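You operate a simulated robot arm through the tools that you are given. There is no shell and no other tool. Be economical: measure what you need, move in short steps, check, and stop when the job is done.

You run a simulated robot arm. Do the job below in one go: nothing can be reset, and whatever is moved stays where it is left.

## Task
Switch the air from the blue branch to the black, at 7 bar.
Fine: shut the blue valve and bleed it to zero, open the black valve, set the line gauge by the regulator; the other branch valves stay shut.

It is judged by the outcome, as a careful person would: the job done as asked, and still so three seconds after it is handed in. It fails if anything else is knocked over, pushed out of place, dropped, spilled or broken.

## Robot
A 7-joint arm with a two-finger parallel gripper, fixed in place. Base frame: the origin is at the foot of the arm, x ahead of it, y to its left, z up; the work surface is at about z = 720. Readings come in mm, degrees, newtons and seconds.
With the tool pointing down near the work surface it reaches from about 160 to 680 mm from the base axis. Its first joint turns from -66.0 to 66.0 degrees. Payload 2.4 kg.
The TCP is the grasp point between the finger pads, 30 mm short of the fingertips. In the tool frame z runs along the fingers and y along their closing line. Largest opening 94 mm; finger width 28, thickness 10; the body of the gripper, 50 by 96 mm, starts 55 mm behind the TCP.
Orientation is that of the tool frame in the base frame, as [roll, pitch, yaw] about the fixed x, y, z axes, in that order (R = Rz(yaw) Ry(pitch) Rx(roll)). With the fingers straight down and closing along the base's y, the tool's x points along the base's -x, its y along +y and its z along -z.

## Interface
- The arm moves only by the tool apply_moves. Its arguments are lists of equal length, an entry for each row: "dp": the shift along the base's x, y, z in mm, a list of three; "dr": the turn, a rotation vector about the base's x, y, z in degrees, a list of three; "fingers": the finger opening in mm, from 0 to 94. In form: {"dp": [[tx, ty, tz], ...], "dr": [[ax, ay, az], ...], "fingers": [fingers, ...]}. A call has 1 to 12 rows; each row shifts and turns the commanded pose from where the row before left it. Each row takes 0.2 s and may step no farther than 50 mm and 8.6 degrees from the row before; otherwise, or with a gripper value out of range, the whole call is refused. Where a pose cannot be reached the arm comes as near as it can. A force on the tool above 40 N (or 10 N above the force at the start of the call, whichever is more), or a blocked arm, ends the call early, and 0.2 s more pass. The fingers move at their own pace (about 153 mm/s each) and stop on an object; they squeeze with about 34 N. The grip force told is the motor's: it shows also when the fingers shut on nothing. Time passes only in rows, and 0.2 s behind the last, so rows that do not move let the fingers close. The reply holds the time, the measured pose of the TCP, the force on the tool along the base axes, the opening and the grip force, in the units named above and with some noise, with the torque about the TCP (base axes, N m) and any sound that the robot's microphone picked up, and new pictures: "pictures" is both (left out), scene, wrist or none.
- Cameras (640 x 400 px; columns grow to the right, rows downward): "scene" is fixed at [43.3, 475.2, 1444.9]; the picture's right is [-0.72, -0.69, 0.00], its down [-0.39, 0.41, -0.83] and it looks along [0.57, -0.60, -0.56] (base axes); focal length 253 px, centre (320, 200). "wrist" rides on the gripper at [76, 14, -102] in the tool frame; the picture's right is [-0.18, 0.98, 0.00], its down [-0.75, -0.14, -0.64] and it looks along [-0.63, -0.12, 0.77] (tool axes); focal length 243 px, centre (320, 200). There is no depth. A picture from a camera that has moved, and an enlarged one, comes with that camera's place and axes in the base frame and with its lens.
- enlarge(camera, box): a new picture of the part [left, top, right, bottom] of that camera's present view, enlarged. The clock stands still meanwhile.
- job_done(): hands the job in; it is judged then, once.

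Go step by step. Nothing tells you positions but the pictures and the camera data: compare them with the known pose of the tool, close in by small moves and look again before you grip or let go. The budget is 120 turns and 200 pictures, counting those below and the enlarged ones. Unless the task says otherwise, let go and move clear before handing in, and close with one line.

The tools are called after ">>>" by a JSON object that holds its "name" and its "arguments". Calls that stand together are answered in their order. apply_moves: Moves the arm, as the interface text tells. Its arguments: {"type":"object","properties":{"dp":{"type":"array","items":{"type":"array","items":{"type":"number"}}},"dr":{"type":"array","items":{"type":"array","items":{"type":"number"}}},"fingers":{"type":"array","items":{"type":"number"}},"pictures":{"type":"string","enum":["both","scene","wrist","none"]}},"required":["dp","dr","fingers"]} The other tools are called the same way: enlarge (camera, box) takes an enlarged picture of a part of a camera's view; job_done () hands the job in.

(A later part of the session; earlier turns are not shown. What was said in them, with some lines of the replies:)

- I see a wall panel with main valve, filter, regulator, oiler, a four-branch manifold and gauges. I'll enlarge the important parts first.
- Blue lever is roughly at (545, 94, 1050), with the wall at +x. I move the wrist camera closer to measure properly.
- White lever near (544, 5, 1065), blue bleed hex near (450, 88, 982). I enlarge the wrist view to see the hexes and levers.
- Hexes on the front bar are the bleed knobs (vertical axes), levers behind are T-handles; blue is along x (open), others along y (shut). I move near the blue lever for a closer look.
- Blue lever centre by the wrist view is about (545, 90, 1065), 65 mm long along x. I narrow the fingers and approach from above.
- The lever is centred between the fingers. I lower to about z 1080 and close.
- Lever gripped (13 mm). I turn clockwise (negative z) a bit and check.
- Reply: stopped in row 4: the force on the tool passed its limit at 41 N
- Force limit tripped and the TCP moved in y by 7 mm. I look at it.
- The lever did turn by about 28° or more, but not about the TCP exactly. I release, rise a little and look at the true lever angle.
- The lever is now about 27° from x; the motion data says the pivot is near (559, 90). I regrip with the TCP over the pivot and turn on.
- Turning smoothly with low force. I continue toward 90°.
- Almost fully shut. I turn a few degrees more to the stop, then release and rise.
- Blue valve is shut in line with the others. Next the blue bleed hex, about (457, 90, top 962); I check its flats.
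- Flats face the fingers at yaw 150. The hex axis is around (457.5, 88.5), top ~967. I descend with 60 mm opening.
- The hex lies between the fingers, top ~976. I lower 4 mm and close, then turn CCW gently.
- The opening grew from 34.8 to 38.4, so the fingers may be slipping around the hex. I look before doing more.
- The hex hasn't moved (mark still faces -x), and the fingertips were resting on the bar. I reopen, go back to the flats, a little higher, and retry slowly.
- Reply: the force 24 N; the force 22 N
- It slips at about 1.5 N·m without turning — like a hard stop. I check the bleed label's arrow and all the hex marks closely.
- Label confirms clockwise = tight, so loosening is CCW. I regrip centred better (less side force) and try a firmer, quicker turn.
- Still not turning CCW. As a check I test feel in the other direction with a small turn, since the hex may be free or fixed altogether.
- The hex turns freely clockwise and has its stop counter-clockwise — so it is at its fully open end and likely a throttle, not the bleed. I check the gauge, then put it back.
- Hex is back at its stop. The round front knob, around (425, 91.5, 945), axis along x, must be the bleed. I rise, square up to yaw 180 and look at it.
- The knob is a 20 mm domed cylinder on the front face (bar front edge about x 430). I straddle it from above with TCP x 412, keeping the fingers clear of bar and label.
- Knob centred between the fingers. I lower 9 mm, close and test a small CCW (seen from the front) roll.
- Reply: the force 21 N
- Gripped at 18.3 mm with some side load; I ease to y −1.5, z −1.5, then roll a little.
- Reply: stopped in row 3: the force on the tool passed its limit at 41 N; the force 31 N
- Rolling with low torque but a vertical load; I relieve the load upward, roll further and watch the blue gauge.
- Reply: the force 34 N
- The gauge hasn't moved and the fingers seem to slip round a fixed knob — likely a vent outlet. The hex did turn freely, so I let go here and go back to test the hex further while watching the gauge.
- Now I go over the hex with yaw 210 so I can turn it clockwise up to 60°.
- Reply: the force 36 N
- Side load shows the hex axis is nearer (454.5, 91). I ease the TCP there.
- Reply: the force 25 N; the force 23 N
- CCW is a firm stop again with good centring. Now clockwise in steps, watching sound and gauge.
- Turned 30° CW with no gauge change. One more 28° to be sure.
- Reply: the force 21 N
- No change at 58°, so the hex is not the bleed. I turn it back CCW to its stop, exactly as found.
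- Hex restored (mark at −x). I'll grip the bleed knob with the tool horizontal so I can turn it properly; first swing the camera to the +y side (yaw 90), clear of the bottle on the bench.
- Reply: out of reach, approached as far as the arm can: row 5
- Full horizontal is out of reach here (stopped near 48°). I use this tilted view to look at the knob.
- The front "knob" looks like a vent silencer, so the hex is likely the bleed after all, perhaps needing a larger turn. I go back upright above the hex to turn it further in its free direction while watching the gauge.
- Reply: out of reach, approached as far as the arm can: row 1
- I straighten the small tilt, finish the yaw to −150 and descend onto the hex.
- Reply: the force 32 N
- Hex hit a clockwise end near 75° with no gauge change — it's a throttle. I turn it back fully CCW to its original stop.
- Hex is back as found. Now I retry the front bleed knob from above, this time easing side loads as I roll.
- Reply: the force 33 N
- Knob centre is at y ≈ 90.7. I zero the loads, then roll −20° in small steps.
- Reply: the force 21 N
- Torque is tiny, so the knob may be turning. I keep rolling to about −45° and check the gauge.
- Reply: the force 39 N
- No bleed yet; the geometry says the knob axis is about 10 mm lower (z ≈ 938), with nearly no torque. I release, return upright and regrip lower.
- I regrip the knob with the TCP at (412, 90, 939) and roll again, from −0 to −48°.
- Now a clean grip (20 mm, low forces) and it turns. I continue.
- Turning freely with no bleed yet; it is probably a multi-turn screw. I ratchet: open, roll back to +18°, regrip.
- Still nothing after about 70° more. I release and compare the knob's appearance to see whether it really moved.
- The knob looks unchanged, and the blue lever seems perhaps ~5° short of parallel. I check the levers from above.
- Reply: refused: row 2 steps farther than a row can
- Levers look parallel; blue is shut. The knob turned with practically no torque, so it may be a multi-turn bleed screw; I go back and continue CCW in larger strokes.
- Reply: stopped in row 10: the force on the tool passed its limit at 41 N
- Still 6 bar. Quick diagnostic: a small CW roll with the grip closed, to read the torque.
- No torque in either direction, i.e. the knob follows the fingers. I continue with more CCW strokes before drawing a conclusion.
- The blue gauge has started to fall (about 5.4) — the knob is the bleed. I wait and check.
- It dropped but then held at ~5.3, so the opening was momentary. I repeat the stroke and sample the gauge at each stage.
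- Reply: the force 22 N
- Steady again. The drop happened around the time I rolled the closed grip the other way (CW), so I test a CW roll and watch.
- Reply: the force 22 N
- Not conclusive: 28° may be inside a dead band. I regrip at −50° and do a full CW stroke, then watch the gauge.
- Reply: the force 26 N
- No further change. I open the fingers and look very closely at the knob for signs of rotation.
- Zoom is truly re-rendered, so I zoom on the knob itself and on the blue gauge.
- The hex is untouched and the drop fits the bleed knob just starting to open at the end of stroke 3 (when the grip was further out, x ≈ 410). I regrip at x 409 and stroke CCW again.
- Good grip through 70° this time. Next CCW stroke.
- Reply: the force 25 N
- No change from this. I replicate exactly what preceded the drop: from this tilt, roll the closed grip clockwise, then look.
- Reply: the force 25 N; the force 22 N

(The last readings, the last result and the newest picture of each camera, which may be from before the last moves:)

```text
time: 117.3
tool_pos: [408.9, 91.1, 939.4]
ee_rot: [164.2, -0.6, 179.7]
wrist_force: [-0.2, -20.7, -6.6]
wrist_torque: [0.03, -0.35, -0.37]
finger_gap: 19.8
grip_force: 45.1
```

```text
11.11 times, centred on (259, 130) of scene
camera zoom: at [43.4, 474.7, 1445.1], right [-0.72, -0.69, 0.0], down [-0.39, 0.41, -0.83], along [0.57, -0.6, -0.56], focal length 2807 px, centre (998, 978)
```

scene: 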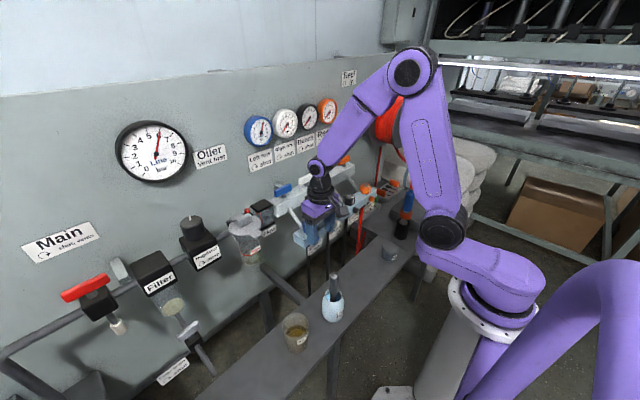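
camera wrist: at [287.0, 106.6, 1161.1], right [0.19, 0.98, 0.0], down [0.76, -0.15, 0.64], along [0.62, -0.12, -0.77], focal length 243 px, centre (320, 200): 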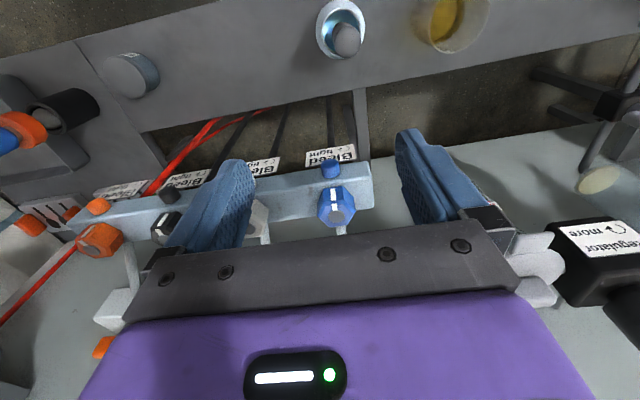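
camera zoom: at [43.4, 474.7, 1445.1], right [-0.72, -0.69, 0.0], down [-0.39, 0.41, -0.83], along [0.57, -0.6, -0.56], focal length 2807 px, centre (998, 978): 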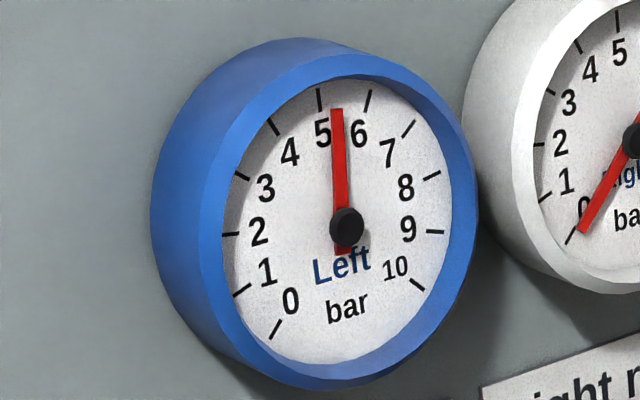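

Rotation alone does nothing. The other thing at that time was a +x push on the gripped knob; I test pushing it in a few mm and holding.

>>> {"name": "apply_moves", "arguments": {"dp": [[1.5, 0, 0], [1.5, 0, 0], [1.5, 0, 0], [0, 0, 0], [0, 0, 0], [0, 0, 0]], "dr": [[0, 0, 0], [0, 0, 0], [0, 0, 0], [0, 0, 0], [0, 0, 0], [0, 0, 0]], "fingers": [0, 0, 0, 0, 0, 0], "pictures": "none"}}

>>> {"name": "enlarge", "arguments": {"camera": "scene", "box": [242, 112, 276, 148]}}

>>> {"name": "apply_moves", "arguments": {"dp": [[-2, 0, 0], [-2, 0, 0], [-2, 0, 0], [-2, 0, 0], [0, 0, 0], [0, 0, 0], [0, 0, 0]], "dr": [[0, 0, 0], [0, 0, 0], [0, 0, 0], [0, 0, 0], [0, 0, 0], [0, 0, 0], [0, 0, 0]], "fingers": [0, 0, 0, 0, 0, 0, 0], "pictures": "none"}}

>>> {"name": "enlarge", "arguments": {"camera": "scene", "box": [242, 112, 276, 148]}}

```text
time: 118.7
tool_pos: [415.9, 91.1, 938.3]
ee_rot: [164.2, -0.7, 179.7]
wrist_force: [-2.7, -23.8, -8.8]
wrist_torque: [0.0, 0.23, -0.26]
finger_gap: 19.6
grip_force: 44.5
```

```text
11.11 times, centred on (259, 130) of scene
camera zoom: at [43.4, 474.6, 1445.1], right [-0.72, -0.69, 0.0], down [-0.39, 0.41, -0.83], along [0.57, -0.6, -0.56], focal length 2807 px, centre (998, 978)
```

zoom: 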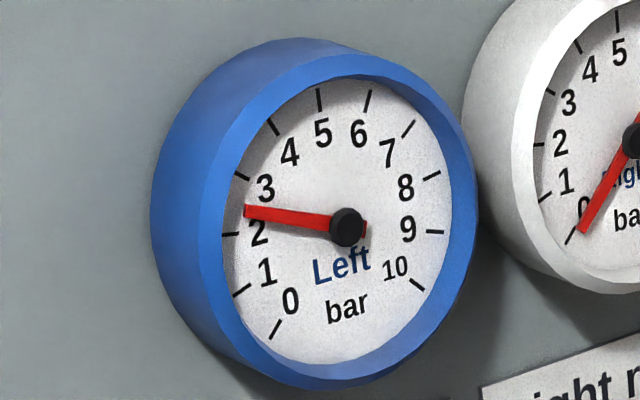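

```text
time: 120.3
tool_pos: [407.2, 89.9, 938.7]
ee_rot: [164.1, -0.4, 179.6]
wrist_force: [7.7, -22.7, -9.2]
wrist_torque: [0.04, 0.11, -0.26]
finger_gap: 20.0
grip_force: 45.1
```

```text
11.11 times, centred on (259, 130) of scene
camera zoom: at [43.7, 474.6, 1445.1], right [-0.72, -0.69, 0.0], down [-0.39, 0.41, -0.83], along [0.57, -0.6, -0.56], focal length 2807 px, centre (998, 978)
```

zoom: 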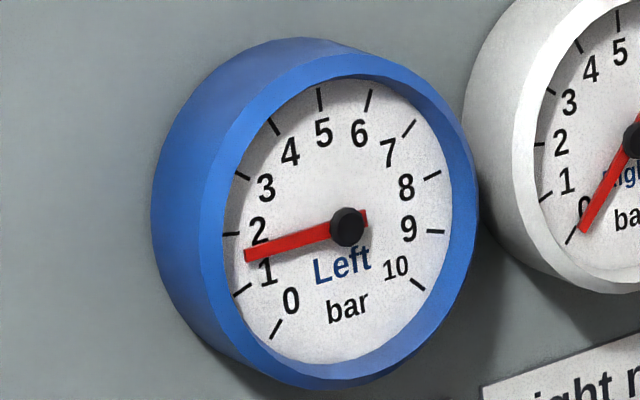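

It's a push-button bleed — pushing in drops the pressure (now ~1.4). I push it in again and hold to zero.

>>> {"name": "apply_moves", "arguments": {"dp": [[2, 0, 0], [2, 0, 0], [2, 0, 0], [2, 0, 0], [0, 0, 0], [0, 0, 0], [0, 0, 0], [0, 0, 0], [0, 0, 0], [0, 0, 0], [0, 0, 0], [0, 0, 0]], "dr": [[0, 0, 0], [0, 0, 0], [0, 0, 0], [0, 0, 0], [0, 0, 0], [0, 0, 0], [0, 0, 0], [0, 0, 0], [0, 0, 0], [0, 0, 0], [0, 0, 0], [0, 0, 0]], "fingers": [0, 0, 0, 0, 0, 0, 0, 0, 0, 0, 0, 0], "pictures": "none"}}

>>> {"name": "enlarge", "arguments": {"camera": "scene", "box": [242, 112, 276, 148]}}

```text
time: 122.9
tool_pos: [413.2, 91.3, 937.9]
ee_rot: [164.1, -0.6, 179.6]
wrist_force: [-3.2, -24.7, 0.1]
wrist_torque: [0.01, -0.09, -0.3]
finger_gap: 19.9
grip_force: 44.6
```

```text
11.11 times, centred on (259, 130) of scene
camera zoom: at [43.3, 474.6, 1445.1], right [-0.72, -0.69, 0.0], down [-0.39, 0.41, -0.83], along [0.57, -0.6, -0.56], focal length 2807 px, centre (998, 978)
```

zoom: 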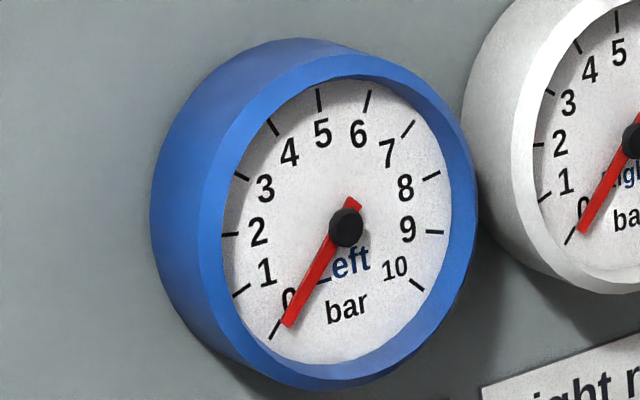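

Nearly zero. I hold a little more, then pull the button back out and release.

>>> {"name": "apply_moves", "arguments": {"dp": [[0.5, 0, 0], [0, 0, 0], [0, 0, 0], [0, 0, 0], [0, 0, 0], [0, 0, 0], [0, 0, 0], [0, 0, 0], [0, 0, 0], [0, 0, 0], [0, 0, 0], [0, 0, 0]], "dr": [[0, 0, 0], [0, 0, 0], [0, 0, 0], [0, 0, 0], [0, 0, 0], [0, 0, 0], [0, 0, 0], [0, 0, 0], [0, 0, 0], [0, 0, 0], [0, 0, 0], [0, 0, 0]], "fingers": [0, 0, 0, 0, 0, 0, 0, 0, 0, 0, 0, 0], "pictures": "none"}}

>>> {"name": "enlarge", "arguments": {"camera": "scene", "box": [242, 112, 276, 148]}}

>>> {"name": "apply_moves", "arguments": {"dp": [[-2, 0, 0], [-2, 0, 0], [-2, 0, 0], [0, 0, 0], [0, 0, 0], [-20, 0, 5], [-20, 0, 20], [0, 0, 40], [0, 0, 45]], "dr": [[0, 0, 0], [0, 0, 0], [0, 0, 0], [0, 0, 0], [0, 0, 0], [-4, 0, 0], [-4, 0, 0], [-4, 0, 0], [-4, 0, 0]], "fingers": [0, 0, 0, 46, 46, 46, 46, 46, 46], "pictures": "wrist"}}

>>> {"name": "enlarge", "arguments": {"camera": "scene", "box": [290, 205, 340, 250]}}

```text
time: 125.5
tool_pos: [414.6, 91.5, 937.9]
ee_rot: [164.1, -0.6, 179.7]
wrist_force: [-3.5, -24.7, -5.9]
wrist_torque: [0.02, 0.05, -0.29]
finger_gap: 19.8
grip_force: 45.4
```

```text
11.11 times, centred on (259, 130) of scene
camera zoom: at [43.3, 474.6, 1445.1], right [-0.72, -0.69, 0.0], down [-0.39, 0.41, -0.83], along [0.57, -0.6, -0.56], focal length 2807 px, centre (998, 978)
```

zoom: 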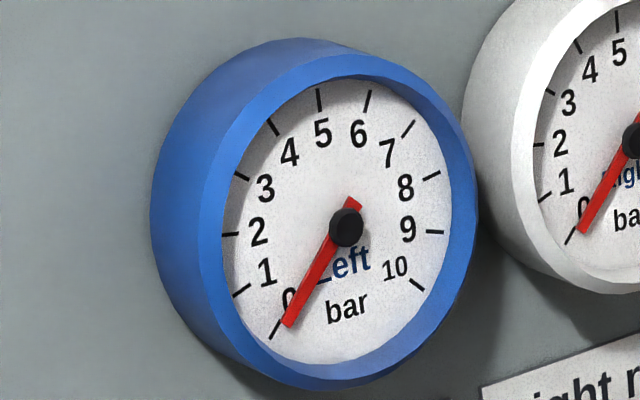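

```text
time: 127.5
tool_pos: [367.8, 91.0, 1048.9]
ee_rot: [-179.9, -0.4, 179.6]
wrist_force: [-0.8, -0.2, 0.6]
wrist_torque: [0.01, 0.0, 0.0]
finger_gap: 46.1
grip_force: 0.0
camera wrist: at [293.4, 107.2, 1152.0], right [0.19, 0.98, -0.01], down [0.76, -0.14, 0.64], along [0.62, -0.13, -0.77], focal length 243 px, centre (320, 200)
```

wrist: 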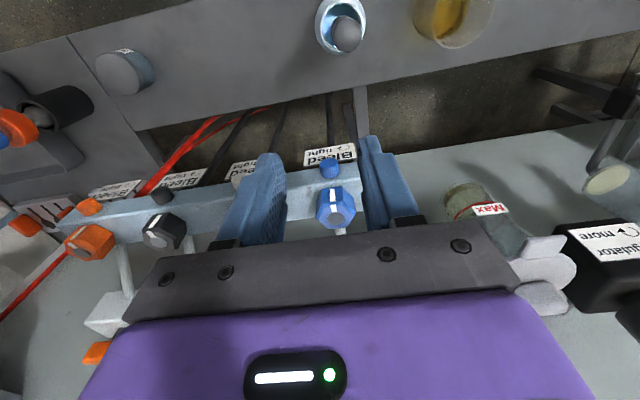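

```text
8.89 times, centred on (315, 228) of scene
camera zoom: at [43.3, 475.2, 1444.9], right [-0.72, -0.69, 0.0], down [-0.39, 0.41, -0.83], along [0.57, -0.6, -0.56], focal length 2246 px, centre (364, -44)
```

zoom: 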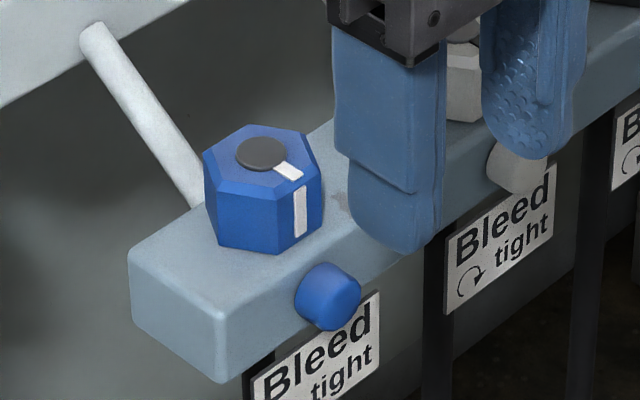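

Blue is bled to zero and the button is back out. Next the black lever: I go above it with yaw 90 (fingers closing along x).

>>> {"name": "apply_moves", "arguments": {"dp": [[10, -10, 45], [15, -20, 40], [20, -30, 25], [20, -35, 0], [20, -35, 0], [20, -30, 0], [15, -10, 0], [0, 0, 0], [0, 0, 0], [0, 0, 0], [0, 0, 0]], "dr": [[0, 0, -8.2], [0, 0, -8.2], [0, 0, -8.2], [0, 0, -8.2], [0, 0, -8.2], [0, 0, -8.2], [0, 0, -8.2], [0, 0, -8.2], [0, 0, -8.2], [0, 0, -8.2], [0, 0, -7.6]], "fingers": [90, 90, 90, 90, 90, 90, 90, 90, 90, 90, 90], "pictures": "wrist"}}

```text
time: 129.9
tool_pos: [488.4, -77.6, 1159.0]
ee_rot: [-179.9, -0.5, 89.9]
wrist_force: [-0.5, -0.4, 0.4]
wrist_torque: [-0.02, -0.01, -0.03]
finger_gap: 89.9
grip_force: 0.0
camera wrist: at [503.7, -2.6, 1261.0], right [0.98, -0.19, 0.0], down [-0.14, -0.76, 0.64], along [-0.12, -0.62, -0.77], focal length 243 px, centre (320, 200)
```

wrist: 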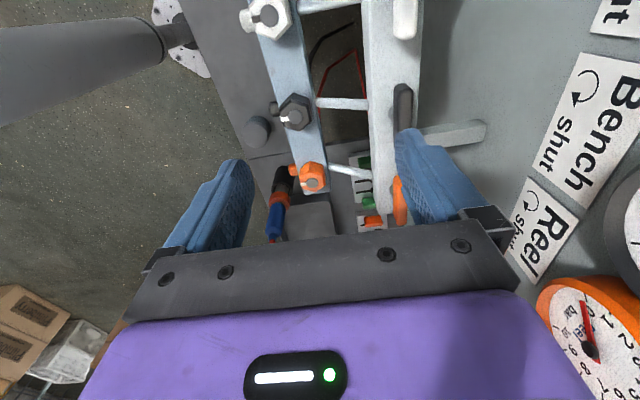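

>>> {"name": "apply_moves", "arguments": {"dp": [[35, -10, 0], [33, -8, -10], [0, 0, -15], [0, 0, 0]], "dr": [[0, 0, 0], [0, 0, 0], [0, 0, 0], [0, 0, 0]], "fingers": [60, 60, 60, 60], "pictures": "wrist"}}

>>> {"name": "enlarge", "arguments": {"camera": "wrist", "box": [220, 80, 420, 220]}}

```text
time: 130.9
tool_pos: [556.7, -97.0, 1133.3]
ee_rot: [-179.9, -0.5, 90.0]
wrist_force: [-0.3, -0.3, 0.0]
wrist_torque: [0.01, 0.0, 0.0]
finger_gap: 60.1
grip_force: 0.1
camera wrist: at [571.5, -21.6, 1235.8], right [0.98, -0.18, 0.0], down [-0.14, -0.76, 0.64], along [-0.12, -0.62, -0.77], focal length 243 px, centre (320, 200)
```

wrist: 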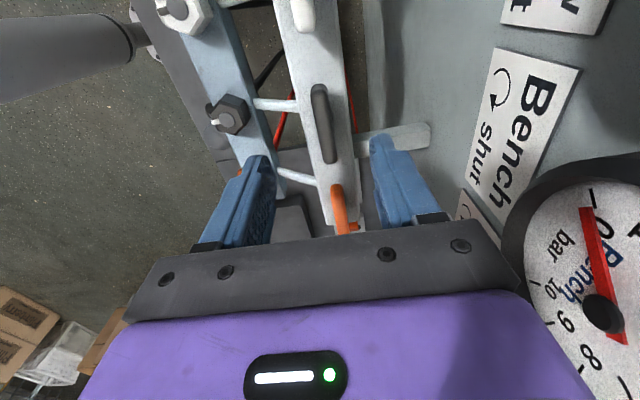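

```text
2.86 times, centred on (320, 150) of wrist
camera zoom: at [571.5, -21.6, 1235.8], right [0.98, -0.18, 0.0], down [-0.14, -0.76, 0.64], along [-0.12, -0.62, -0.77], focal length 693 px, centre (320, 343)
```

zoom: 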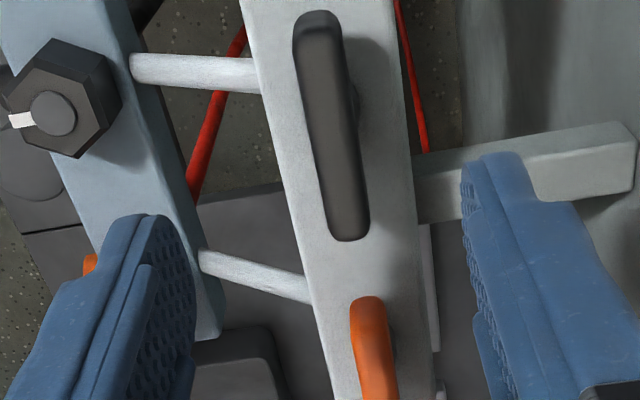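

Black handle centre (560, −92), pivot by analogy at (559.5, −100). I descend, grip, and turn CCW 90°.

>>> {"name": "apply_moves", "arguments": {"dp": [[2.5, -3, -25], [0, 0, -27], [0, 0, 0], [0, 0, 0], [0, 0, 0]], "dr": [[0, 0, 0], [0, 0, 0], [0, 0, 0], [0, 0, 0], [0, 0, 0]], "fingers": [50, 50, 50, 0, 0], "pictures": "none"}}

>>> {"name": "apply_moves", "arguments": {"dp": [[0, 0, 0], [0, 0, 0], [0, 0, 0]], "dr": [[0, 0, 4], [0, 0, 6], [0, 0, 6]], "fingers": [0, 0, 0], "pictures": "none"}}

```text
time: 132.1
tool_pos: [560.6, -99.4, 1080.3]
ee_rot: [179.8, -0.4, 90.1]
wrist_force: [19.0, -2.7, -8.3]
wrist_torque: [0.11, -0.54, 0.01]
finger_gap: 12.8
grip_force: 44.4
```

```text
time: 132.9
tool_pos: [560.1, -99.0, 1081.4]
ee_rot: [179.9, -0.4, 106.1]
wrist_force: [17.2, -4.0, -8.4]
wrist_torque: [0.76, -0.31, -0.02]
finger_gap: 13.0
grip_force: 45.4
```

Turning freely. I continue to the open position, easing x by +1 mm.

>>> {"name": "apply_moves", "arguments": {"dp": [[1, 0, 0], [0, 0, 0], [0, 0, 0], [0, 0, 0], [0, 0, 0], [0, 0, 0], [0, 0, 0], [0, 0, 0], [0, 0, 0]], "dr": [[0, 0, 8.2], [0, 0, 8.2], [0, 0, 8.2], [0, 0, 8.2], [0, 0, 8.2], [0, 0, 8.2], [0, 0, 8.2], [0, 0, 8.2], [0, 0, 6]], "fingers": [0, 0, 0, 0, 0, 0, 0, 0, 0], "pictures": "none"}}

>>> {"name": "apply_moves", "arguments": {"dp": [[0, 0, 0], [0, 0, 0], [0, 0, 0]], "dr": [[0, 0, 3], [0, 0, 1], [0, 0, 0]], "fingers": [0, 0, 0], "pictures": "none"}}

>>> {"name": "apply_moves", "arguments": {"dp": [[0, 0, 0], [0, 0, 0], [0, 0, 30], [-20, 15, 40], [-40, 20, 15], [0, 0, 0]], "dr": [[0, 0, 0], [0, 0, 0], [0, 0, 0], [0, 0, 0], [0, 0, 0], [0, 0, 0]], "fingers": [40, 50, 50, 60, 90, 90], "pictures": "both"}}

>>> {"name": "enlarge", "arguments": {"camera": "scene", "box": [235, 95, 345, 165]}}

>>> {"name": "enlarge", "arguments": {"camera": "scene", "box": [110, 112, 195, 190]}}

```text
time: 134.9
tool_pos: [559.8, -101.0, 1081.2]
ee_rot: [-180.0, -0.6, 177.7]
wrist_force: [-3.4, -10.8, -7.0]
wrist_torque: [-0.22, -1.09, 0.05]
finger_gap: 12.7
grip_force: 45.2
```

```text
time: 135.7
tool_pos: [559.5, -99.8, 1082.4]
ee_rot: [-179.9, -0.6, -178.5]
wrist_force: [-2.1, -9.2, -6.5]
wrist_torque: [-0.02, 0.4, -1.37]
finger_gap: 12.6
grip_force: 45.0
```

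```text
time: 137.1
tool_pos: [499.5, -63.7, 1166.7]
ee_rot: [-179.9, -0.4, -178.4]
wrist_force: [0.0, 0.4, -0.1]
wrist_torque: [0.0, 0.0, 0.01]
finger_gap: 90.2
grip_force: 0.1
camera wrist: at [424.0, -51.6, 1269.0], right [0.16, 0.99, 0.0], down [0.76, -0.12, 0.64], along [0.63, -0.1, -0.77], focal length 243 px, centre (320, 200)
```

scene: 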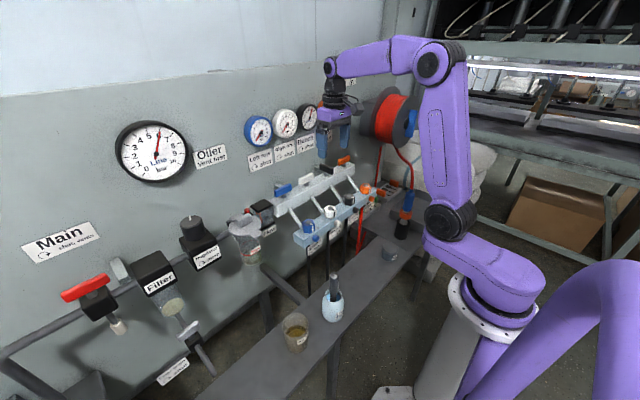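
wrist: 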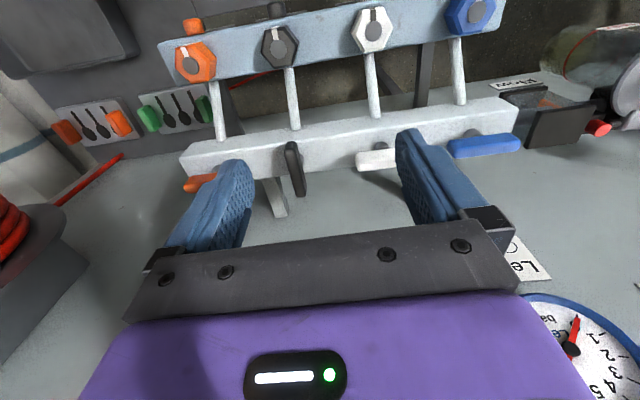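

```text
5.71 times, centred on (290, 130) of scene
camera zoom: at [43.3, 475.2, 1444.9], right [-0.72, -0.69, 0.0], down [-0.39, 0.41, -0.83], along [0.57, -0.6, -0.56], focal length 1444 px, centre (491, 600)
```

zoom: 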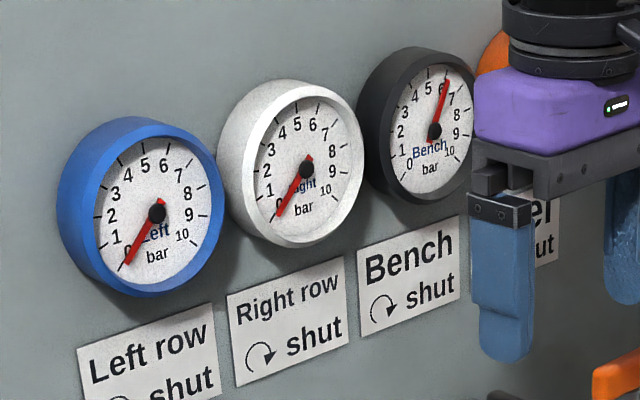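

```text
5.13 times, centred on (152, 151) of scene
camera zoom: at [43.3, 475.2, 1444.9], right [-0.72, -0.69, 0.0], down [-0.39, 0.41, -0.83], along [0.57, -0.6, -0.56], focal length 1296 px, centre (1179, 451)
```

zoom: 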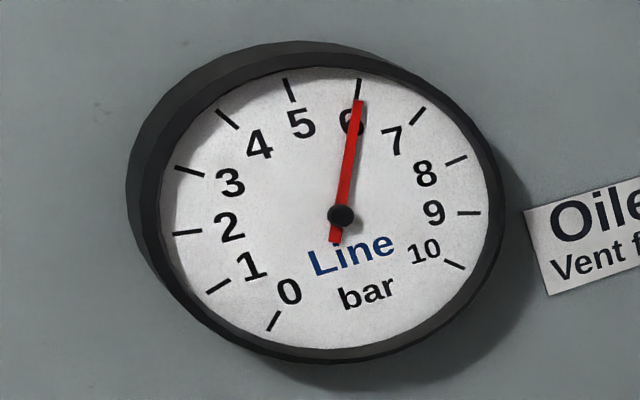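

Black shows ~6 bar, blue 0, line 6. Now the regulator: I move over toward (480, 300, 1200) to see it.

>>> {"name": "apply_moves", "arguments": {"dp": [[-5, 40, 20], [-5, 45, 10], [-5, 45, 0], [0, 45, 0], [0, 45, 0], [0, 45, 0], [0, 45, 0], [0, 30, 0], [0, 0, 0]], "dr": [[0, 0, -1.6], [0, 0, 0], [0, 0, 0], [0, 0, 0], [0, 0, 0], [0, 0, 0], [0, 0, 0], [0, 0, 0], [0, 0, 0]], "fingers": [90, 90, 90, 90, 90, 90, 90, 90, 90], "pictures": "wrist"}}

>>> {"name": "enlarge", "arguments": {"camera": "scene", "box": [165, 205, 245, 275]}}

```text
time: 139.1
tool_pos: [484.4, 276.4, 1195.9]
ee_rot: [-179.9, -0.6, 179.9]
wrist_force: [-0.9, -0.4, -0.2]
wrist_torque: [-0.01, 0.04, -0.01]
finger_gap: 90.2
grip_force: 0.0
camera wrist: at [409.8, 291.5, 1298.9], right [0.18, 0.98, 0.0], down [0.76, -0.14, 0.64], along [0.62, -0.12, -0.77], focal length 243 px, centre (320, 200)
```

wrist: 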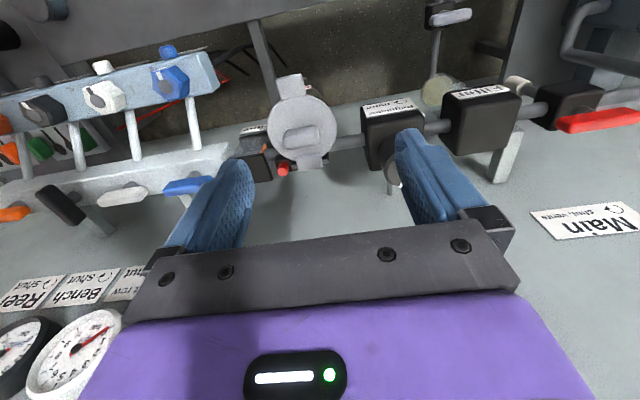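

```text
5.71 times, centred on (205, 240) of scene
camera zoom: at [43.3, 475.3, 1444.9], right [-0.72, -0.69, 0.0], down [-0.39, 0.41, -0.83], along [0.57, -0.6, -0.56], focal length 1444 px, centre (977, -29)
```

zoom: 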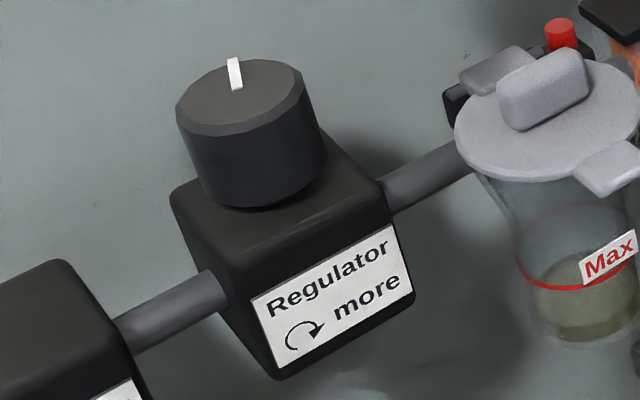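

The knob is hidden behind a finger; I shift to see it between the fingers.

>>> {"name": "apply_moves", "arguments": {"dp": [[0, 40, 0], [0, 35, 0], [0, 0, 0]], "dr": [[0, 0, 0], [0, 0, 0], [0, 0, 0]], "fingers": [90, 90, 90], "pictures": "wrist"}}

>>> {"name": "enlarge", "arguments": {"camera": "wrist", "box": [240, 90, 400, 220]}}

```text
time: 139.9
tool_pos: [483.7, 352.4, 1196.6]
ee_rot: [-179.9, -0.5, 180.0]
wrist_force: [0.4, -0.2, 0.1]
wrist_torque: [-0.01, -0.02, 0.0]
finger_gap: 90.0
grip_force: 0.0
camera wrist: at [409.5, 365.8, 1299.1], right [0.18, 0.98, 0.0], down [0.76, -0.14, 0.64], along [0.62, -0.12, -0.77], focal length 243 px, centre (320, 200)
```

wrist: 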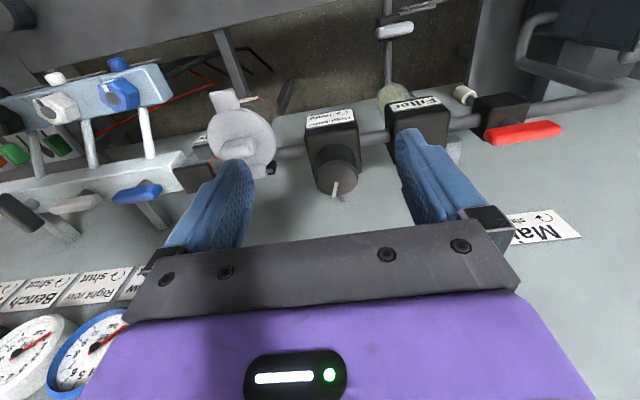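

```text
3.08 times, centred on (320, 155) of wrist
camera zoom: at [409.5, 365.8, 1299.1], right [0.18, 0.98, 0.0], down [0.76, -0.14, 0.64], along [0.62, -0.12, -0.77], focal length 746 px, centre (320, 338)
```

zoom: 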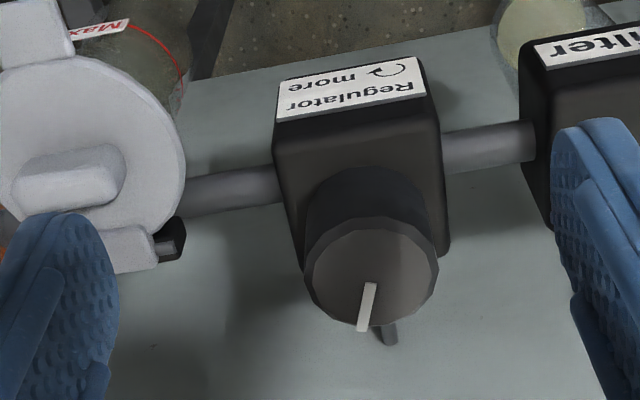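

Regulator knob: centre (554.5, 355), top z≈1087, Ø44. I come in above with yaw 205 so I can turn it CW while staying clear of the line gauge.

>>> {"name": "apply_moves", "arguments": {"dp": [[30, 0, -20], [30, 2, -20], [10.5, 0.5, -15], [0, 0, 0], [0, 0, 0]], "dr": [[0, 0, 8], [0, 0, 8], [0, 0, 8], [0, 0, 1], [0, 0, 0]], "fingers": [70, 70, 70, 70, 70], "pictures": "both"}}

>>> {"name": "enlarge", "arguments": {"camera": "scene", "box": [105, 105, 265, 260]}}

```text
time: 141.1
tool_pos: [549.0, 350.1, 1138.4]
ee_rot: [-179.9, -0.5, -155.0]
wrist_force: [0.3, 0.4, -0.3]
wrist_torque: [-0.01, 0.0, 0.0]
finger_gap: 70.1
grip_force: 0.1
out of reach, approached as far as the arm can: row 2
camera wrist: at [474.7, 331.0, 1241.6], right [-0.25, 0.97, 0.0], down [0.75, 0.19, 0.64], along [0.62, 0.16, -0.77], focal length 243 px, centre (320, 200)
```

scene: 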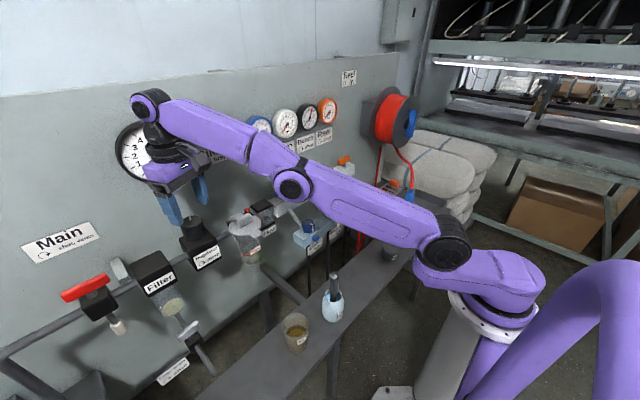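
wrist: 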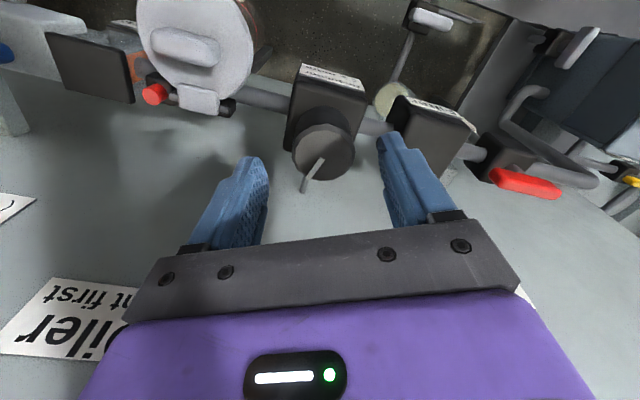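

```text
2.58 times, centred on (185, 182) of scene
camera zoom: at [43.4, 475.2, 1444.9], right [-0.72, -0.69, 0.0], down [-0.39, 0.41, -0.83], along [0.57, -0.6, -0.56], focal length 652 px, centre (668, 245)
```

zoom: 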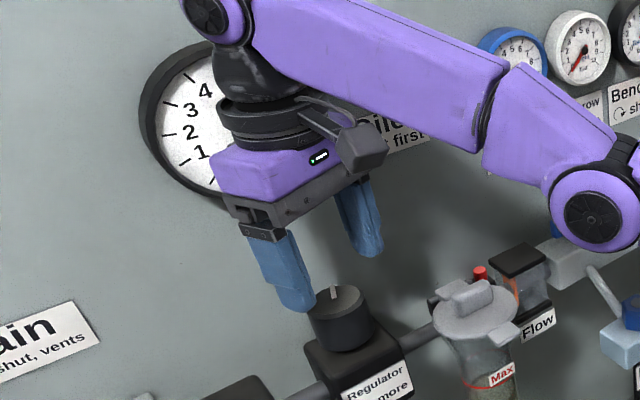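

Near the reach limit but close; the knob measures (554, 353). I descend and nudge.

>>> {"name": "apply_moves", "arguments": {"dp": [[2, 1.5, -15], [2, 1.5, -13], [1, 0.5, -10], [0, 0, 0]], "dr": [[0, 0, 0], [0, 0, 0], [0, 0, 0], [0, 0, 0]], "fingers": [70, 70, 70, 70], "pictures": "wrist"}}

>>> {"name": "enlarge", "arguments": {"camera": "scene", "box": [155, 170, 255, 260]}}

```text
time: 142.1
tool_pos: [556.2, 354.0, 1100.6]
ee_rot: [-180.0, -0.4, -155.1]
wrist_force: [-1.0, 0.7, 1.2]
wrist_torque: [0.01, -0.01, 0.04]
finger_gap: 70.0
grip_force: 0.1
camera wrist: at [481.0, 335.2, 1204.2], right [-0.25, 0.97, 0.0], down [0.75, 0.19, 0.64], along [0.62, 0.16, -0.77], focal length 243 px, centre (320, 200)
```

wrist: 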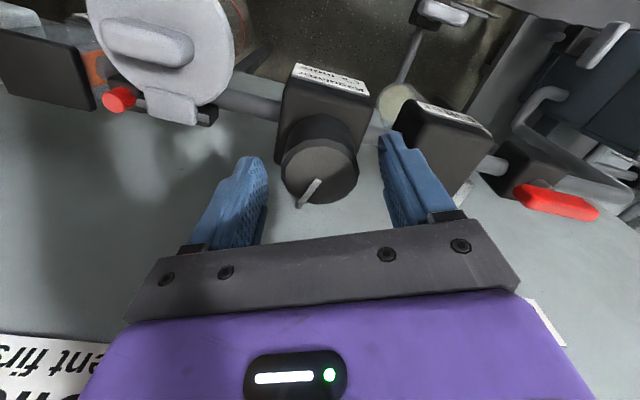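

```text
4.44 times, centred on (205, 215) of scene
camera zoom: at [43.3, 475.2, 1444.9], right [-0.72, -0.69, 0.0], down [-0.39, 0.41, -0.83], along [0.57, -0.6, -0.56], focal length 1123 px, centre (831, 133)
```

zoom: 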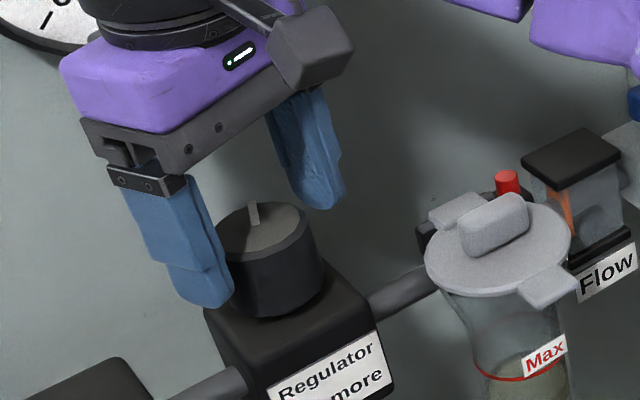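

Fingers straddle the knob. I close and turn CW about 10°, then check the gauges.

>>> {"name": "apply_moves", "arguments": {"dp": [[-1, 0, -3], [0, 0, 0], [0, 0, 0]], "dr": [[0, 0, 0], [0, 0, 0], [0, 0, 0]], "fingers": [55, 0, 0], "pictures": "none"}}

>>> {"name": "apply_moves", "arguments": {"dp": [[0, 0, 0], [0, 0, 0], [0, 0, 0]], "dr": [[0, 0, -5], [0, 0, -5], [0, 0, 0]], "fingers": [0, 0, 0], "pictures": "none"}}

>>> {"name": "enlarge", "arguments": {"camera": "scene", "box": [292, 98, 328, 138]}}

>>> {"name": "enlarge", "arguments": {"camera": "scene", "box": [105, 105, 205, 195]}}

```text
time: 142.9
tool_pos: [554.1, 353.9, 1098.8]
ee_rot: [-180.0, -0.5, -155.1]
wrist_force: [0.6, -5.0, 0.5]
wrist_torque: [-0.09, 0.56, -0.03]
finger_gap: 47.3
grip_force: 44.9
```

```text
time: 143.7
tool_pos: [553.8, 353.4, 1098.3]
ee_rot: [-179.9, -0.5, -165.1]
wrist_force: [1.0, -4.1, -3.1]
wrist_torque: [-0.46, 0.23, -0.02]
finger_gap: 47.2
grip_force: 45.1
```

```text
10.00 times, centred on (310, 118) of scene
camera zoom: at [43.4, 475.1, 1444.9], right [-0.72, -0.69, 0.0], down [-0.39, 0.41, -0.83], along [0.57, -0.6, -0.56], focal length 2526 px, centre (420, 1020)
```

zoom: 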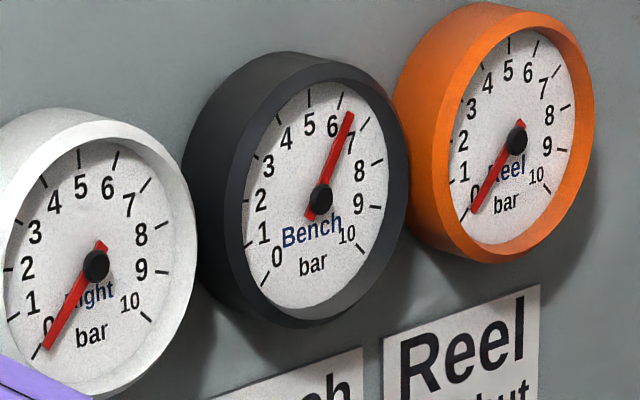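

```text
4.44 times, centred on (155, 150) of scene
camera zoom: at [43.4, 475.1, 1444.9], right [-0.72, -0.69, 0.0], down [-0.39, 0.41, -0.83], along [0.57, -0.6, -0.56], focal length 1123 px, centre (1053, 422)
```

zoom: 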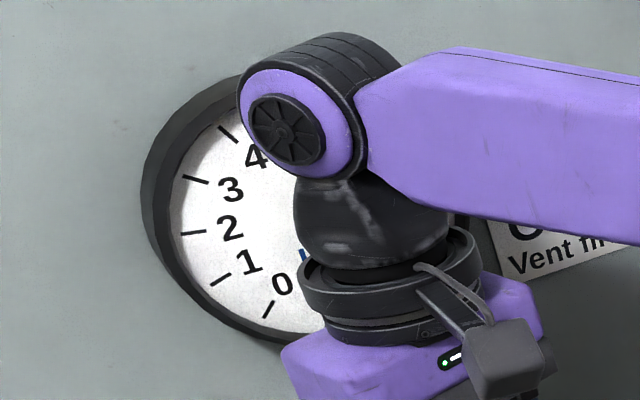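

Black gauge rose to ~6.4 after 10°. I turn another 12° and check.

>>> {"name": "apply_moves", "arguments": {"dp": [[0, 0, 0], [0, 0, 0], [0, 0, 0], [0, 0, 0], [0, 0, 0]], "dr": [[0, 0, -6], [0, 0, -6], [0, 0, 0], [0, 0, 0], [0, 0, 0]], "fingers": [0, 0, 0, 0, 0], "pictures": "none"}}

>>> {"name": "enlarge", "arguments": {"camera": "scene", "box": [300, 100, 324, 130]}}

```text
time: 144.9
tool_pos: [554.8, 355.8, 1097.1]
ee_rot: [180.0, -0.4, -177.1]
wrist_force: [1.4, 2.5, -7.1]
wrist_torque: [0.52, -0.5, 0.03]
finger_gap: 47.5
grip_force: 44.9
```

```text
13.33 times, centred on (312, 115) of scene
camera zoom: at [43.5, 475.4, 1444.8], right [-0.72, -0.69, 0.0], down [-0.39, 0.41, -0.83], along [0.57, -0.6, -0.56], focal length 3369 px, centre (427, 1333)
```

zoom: 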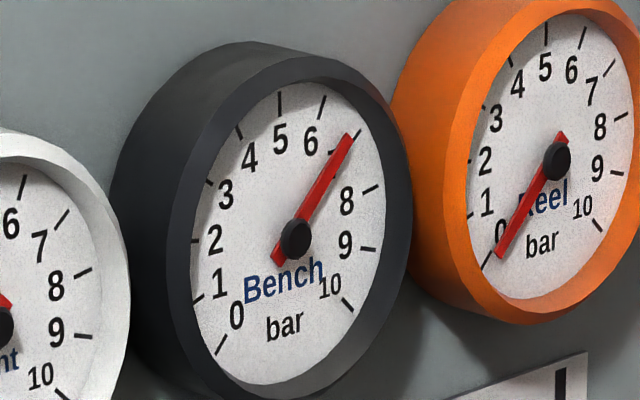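

About 6.8 on the black gauge. I turn 4° more and check.

>>> {"name": "apply_moves", "arguments": {"dp": [[0, 0, 0], [0, 0, 0], [0, 0, 0], [0, 0, 0], [0, 0, 0]], "dr": [[0, 0, -2], [0, 0, -2], [0, 0, 0], [0, 0, 0], [0, 0, 0]], "fingers": [0, 0, 0, 0, 0], "pictures": "none"}}

>>> {"name": "enlarge", "arguments": {"camera": "scene", "box": [300, 100, 324, 130]}}

```text
time: 146.1
tool_pos: [554.4, 354.3, 1098.6]
ee_rot: [180.0, -0.5, 179.1]
wrist_force: [4.8, 13.3, -5.2]
wrist_torque: [0.3, -0.44, 0.06]
finger_gap: 47.2
grip_force: 44.9
```

```text
13.33 times, centred on (312, 115) of scene
camera zoom: at [43.6, 475.7, 1444.7], right [-0.72, -0.69, 0.0], down [-0.39, 0.41, -0.83], along [0.57, -0.6, -0.56], focal length 3369 px, centre (427, 1333)
```

zoom: 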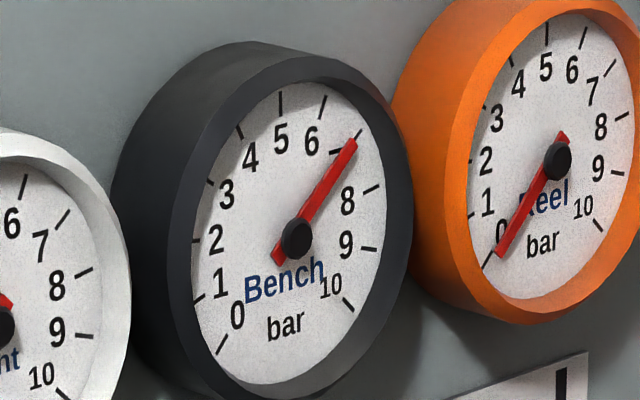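

Black gauge is at 7. I release, rise and back off to read the line gauge itself.

>>> {"name": "apply_moves", "arguments": {"dp": [[0, 0, 0], [0, 0, 0], [0, 0, 25], [-10, -5, 30], [-35, -30, 15], [-30, -35, 0], [-30, -35, 0], [-20, -35, 0], [0, -35, 0], [0, 0, 0]], "dr": [[0, 0, 0], [0, 0, 0], [0, 0, 0], [0, 0, 0], [0, 0, 0], [0, 0, 0], [0, 0, 0], [0, 0, 0], [0, 0, 0], [0, 0, 0]], "fingers": [60, 70, 70, 70, 70, 70, 70, 70, 70, 70], "pictures": "scene"}}

>>> {"name": "enlarge", "arguments": {"camera": "scene", "box": [115, 115, 191, 187]}}

>>> {"name": "enlarge", "arguments": {"camera": "scene", "box": [240, 100, 344, 165]}}

```text
time: 148.3
tool_pos: [429.1, 178.4, 1168.7]
ee_rot: [-179.9, -0.5, 179.0]
wrist_force: [0.1, 0.4, 0.0]
wrist_torque: [-0.03, 0.0, -0.01]
finger_gap: 70.2
grip_force: 0.0
```

scene: 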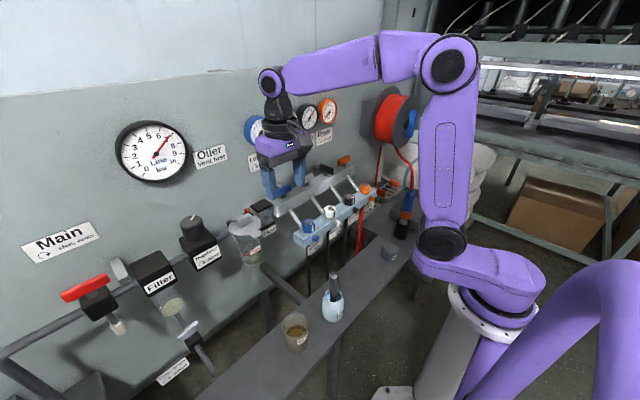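

```text
5.56 times, centred on (153, 151) of scene
camera zoom: at [43.3, 475.2, 1444.9], right [-0.72, -0.69, 0.0], down [-0.39, 0.41, -0.83], along [0.57, -0.6, -0.56], focal length 1404 px, centre (1248, 472)
```

zoom: 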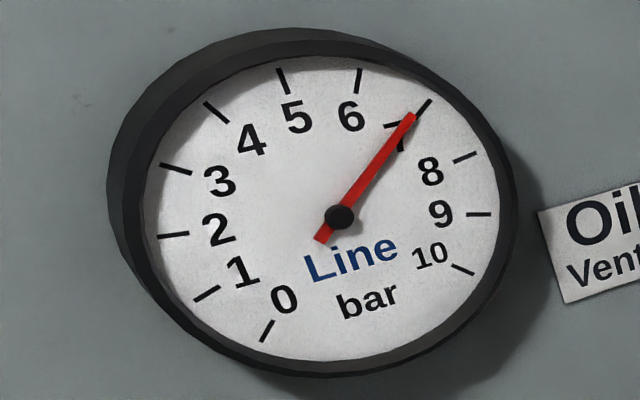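

```text
6.15 times, centred on (292, 132) of scene
camera zoom: at [43.3, 475.2, 1444.9], right [-0.72, -0.69, 0.0], down [-0.39, 0.41, -0.83], along [0.57, -0.6, -0.56], focal length 1555 px, centre (492, 615)
```

zoom: 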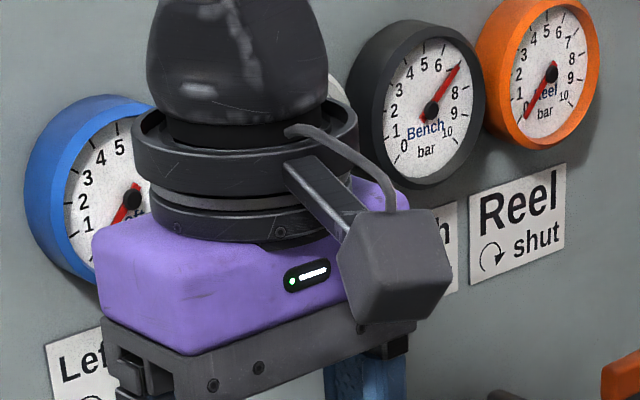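

Line gauge reads 7, black 7. I move clear and take a final look at everything.

>>> {"name": "apply_moves", "arguments": {"dp": [[-20, -30, 30], [-20, -40, 20], [0, -45, 15], [0, -45, 15], [0, -45, 15], [0, -40, 10], [0, 0, 0]], "dr": [[0, 0, 0], [0, 0, 0], [0, 0, 0], [0, 0, 0], [0, 0, 0], [0, 0, 0], [0, 0, 0]], "fingers": [90, 90, 90, 90, 90, 90, 90], "pictures": "scene"}}

>>> {"name": "enlarge", "arguments": {"camera": "scene", "box": [235, 95, 385, 250]}}

>>> {"name": "enlarge", "arguments": {"camera": "scene", "box": [230, 95, 344, 165]}}

>>> {"name": "enlarge", "arguments": {"camera": "scene", "box": [115, 115, 191, 187]}}

```text
time: 149.9
tool_pos: [390.1, -65.6, 1273.7]
ee_rot: [-179.8, -0.5, 179.0]
wrist_force: [0.3, 0.1, -0.2]
wrist_torque: [0.05, -0.01, -0.01]
finger_gap: 90.1
grip_force: 0.0
```

scene: 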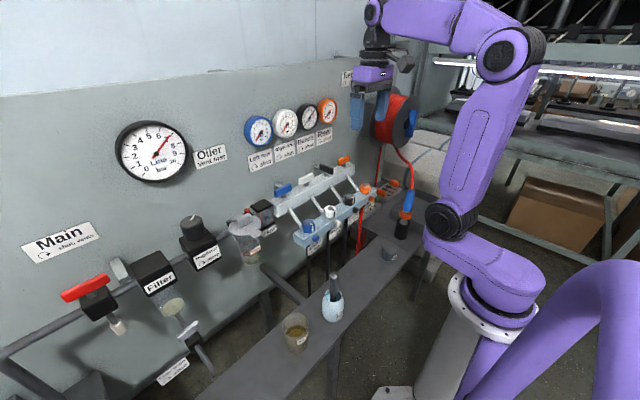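

```text
2.58 times, centred on (310, 172) of scene
camera zoom: at [43.4, 475.2, 1444.9], right [-0.72, -0.69, 0.0], down [-0.39, 0.41, -0.83], along [0.57, -0.6, -0.56], focal length 652 px, centre (346, 271)
```

zoom: 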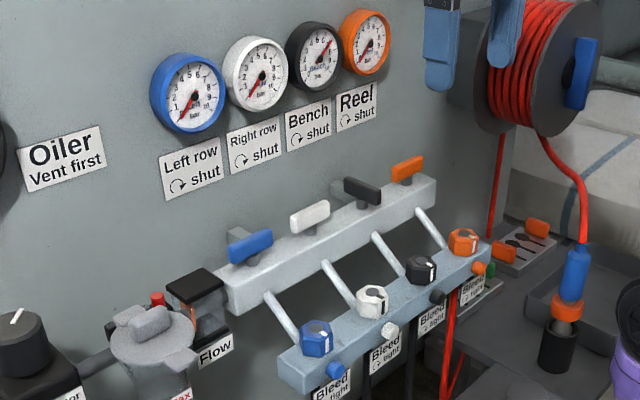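

```text
5.61 times, centred on (287, 130) of scene
camera zoom: at [43.4, 475.2, 1444.9], right [-0.72, -0.69, 0.0], down [-0.39, 0.41, -0.83], along [0.57, -0.6, -0.56], focal length 1418 px, centre (505, 593)
```

zoom: 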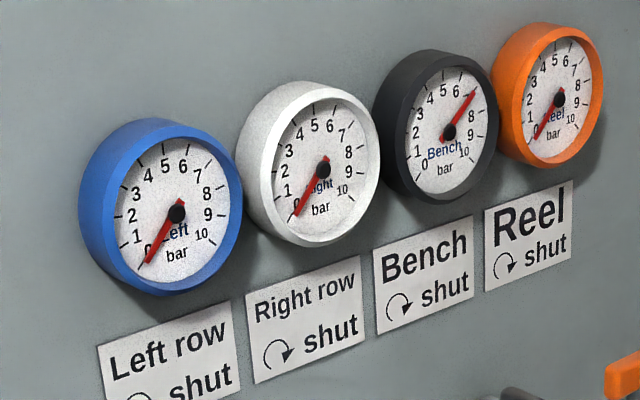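

```text
5.56 times, centred on (153, 151) of scene
camera zoom: at [43.4, 475.2, 1444.9], right [-0.72, -0.69, 0.0], down [-0.39, 0.41, -0.83], along [0.57, -0.6, -0.56], focal length 1404 px, centre (1248, 472)
```

zoom: 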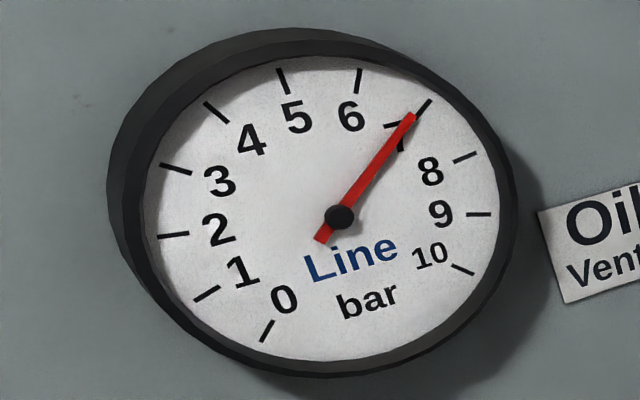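

Blue is shut with its gauge at 0. Black is open, and both its gauge and the line gauge read 7 bar. White and orange are still shut, and nothing else has moved.

>>> {"name": "job_done", "arguments": {}}

```text
The job is handed in.
```

The air is switched from the blue branch to the black one: blue is shut and bled to zero, black is open with the line gauge at 7 bar, and while finding the bleed I turned the blue hex and put it back as it was.
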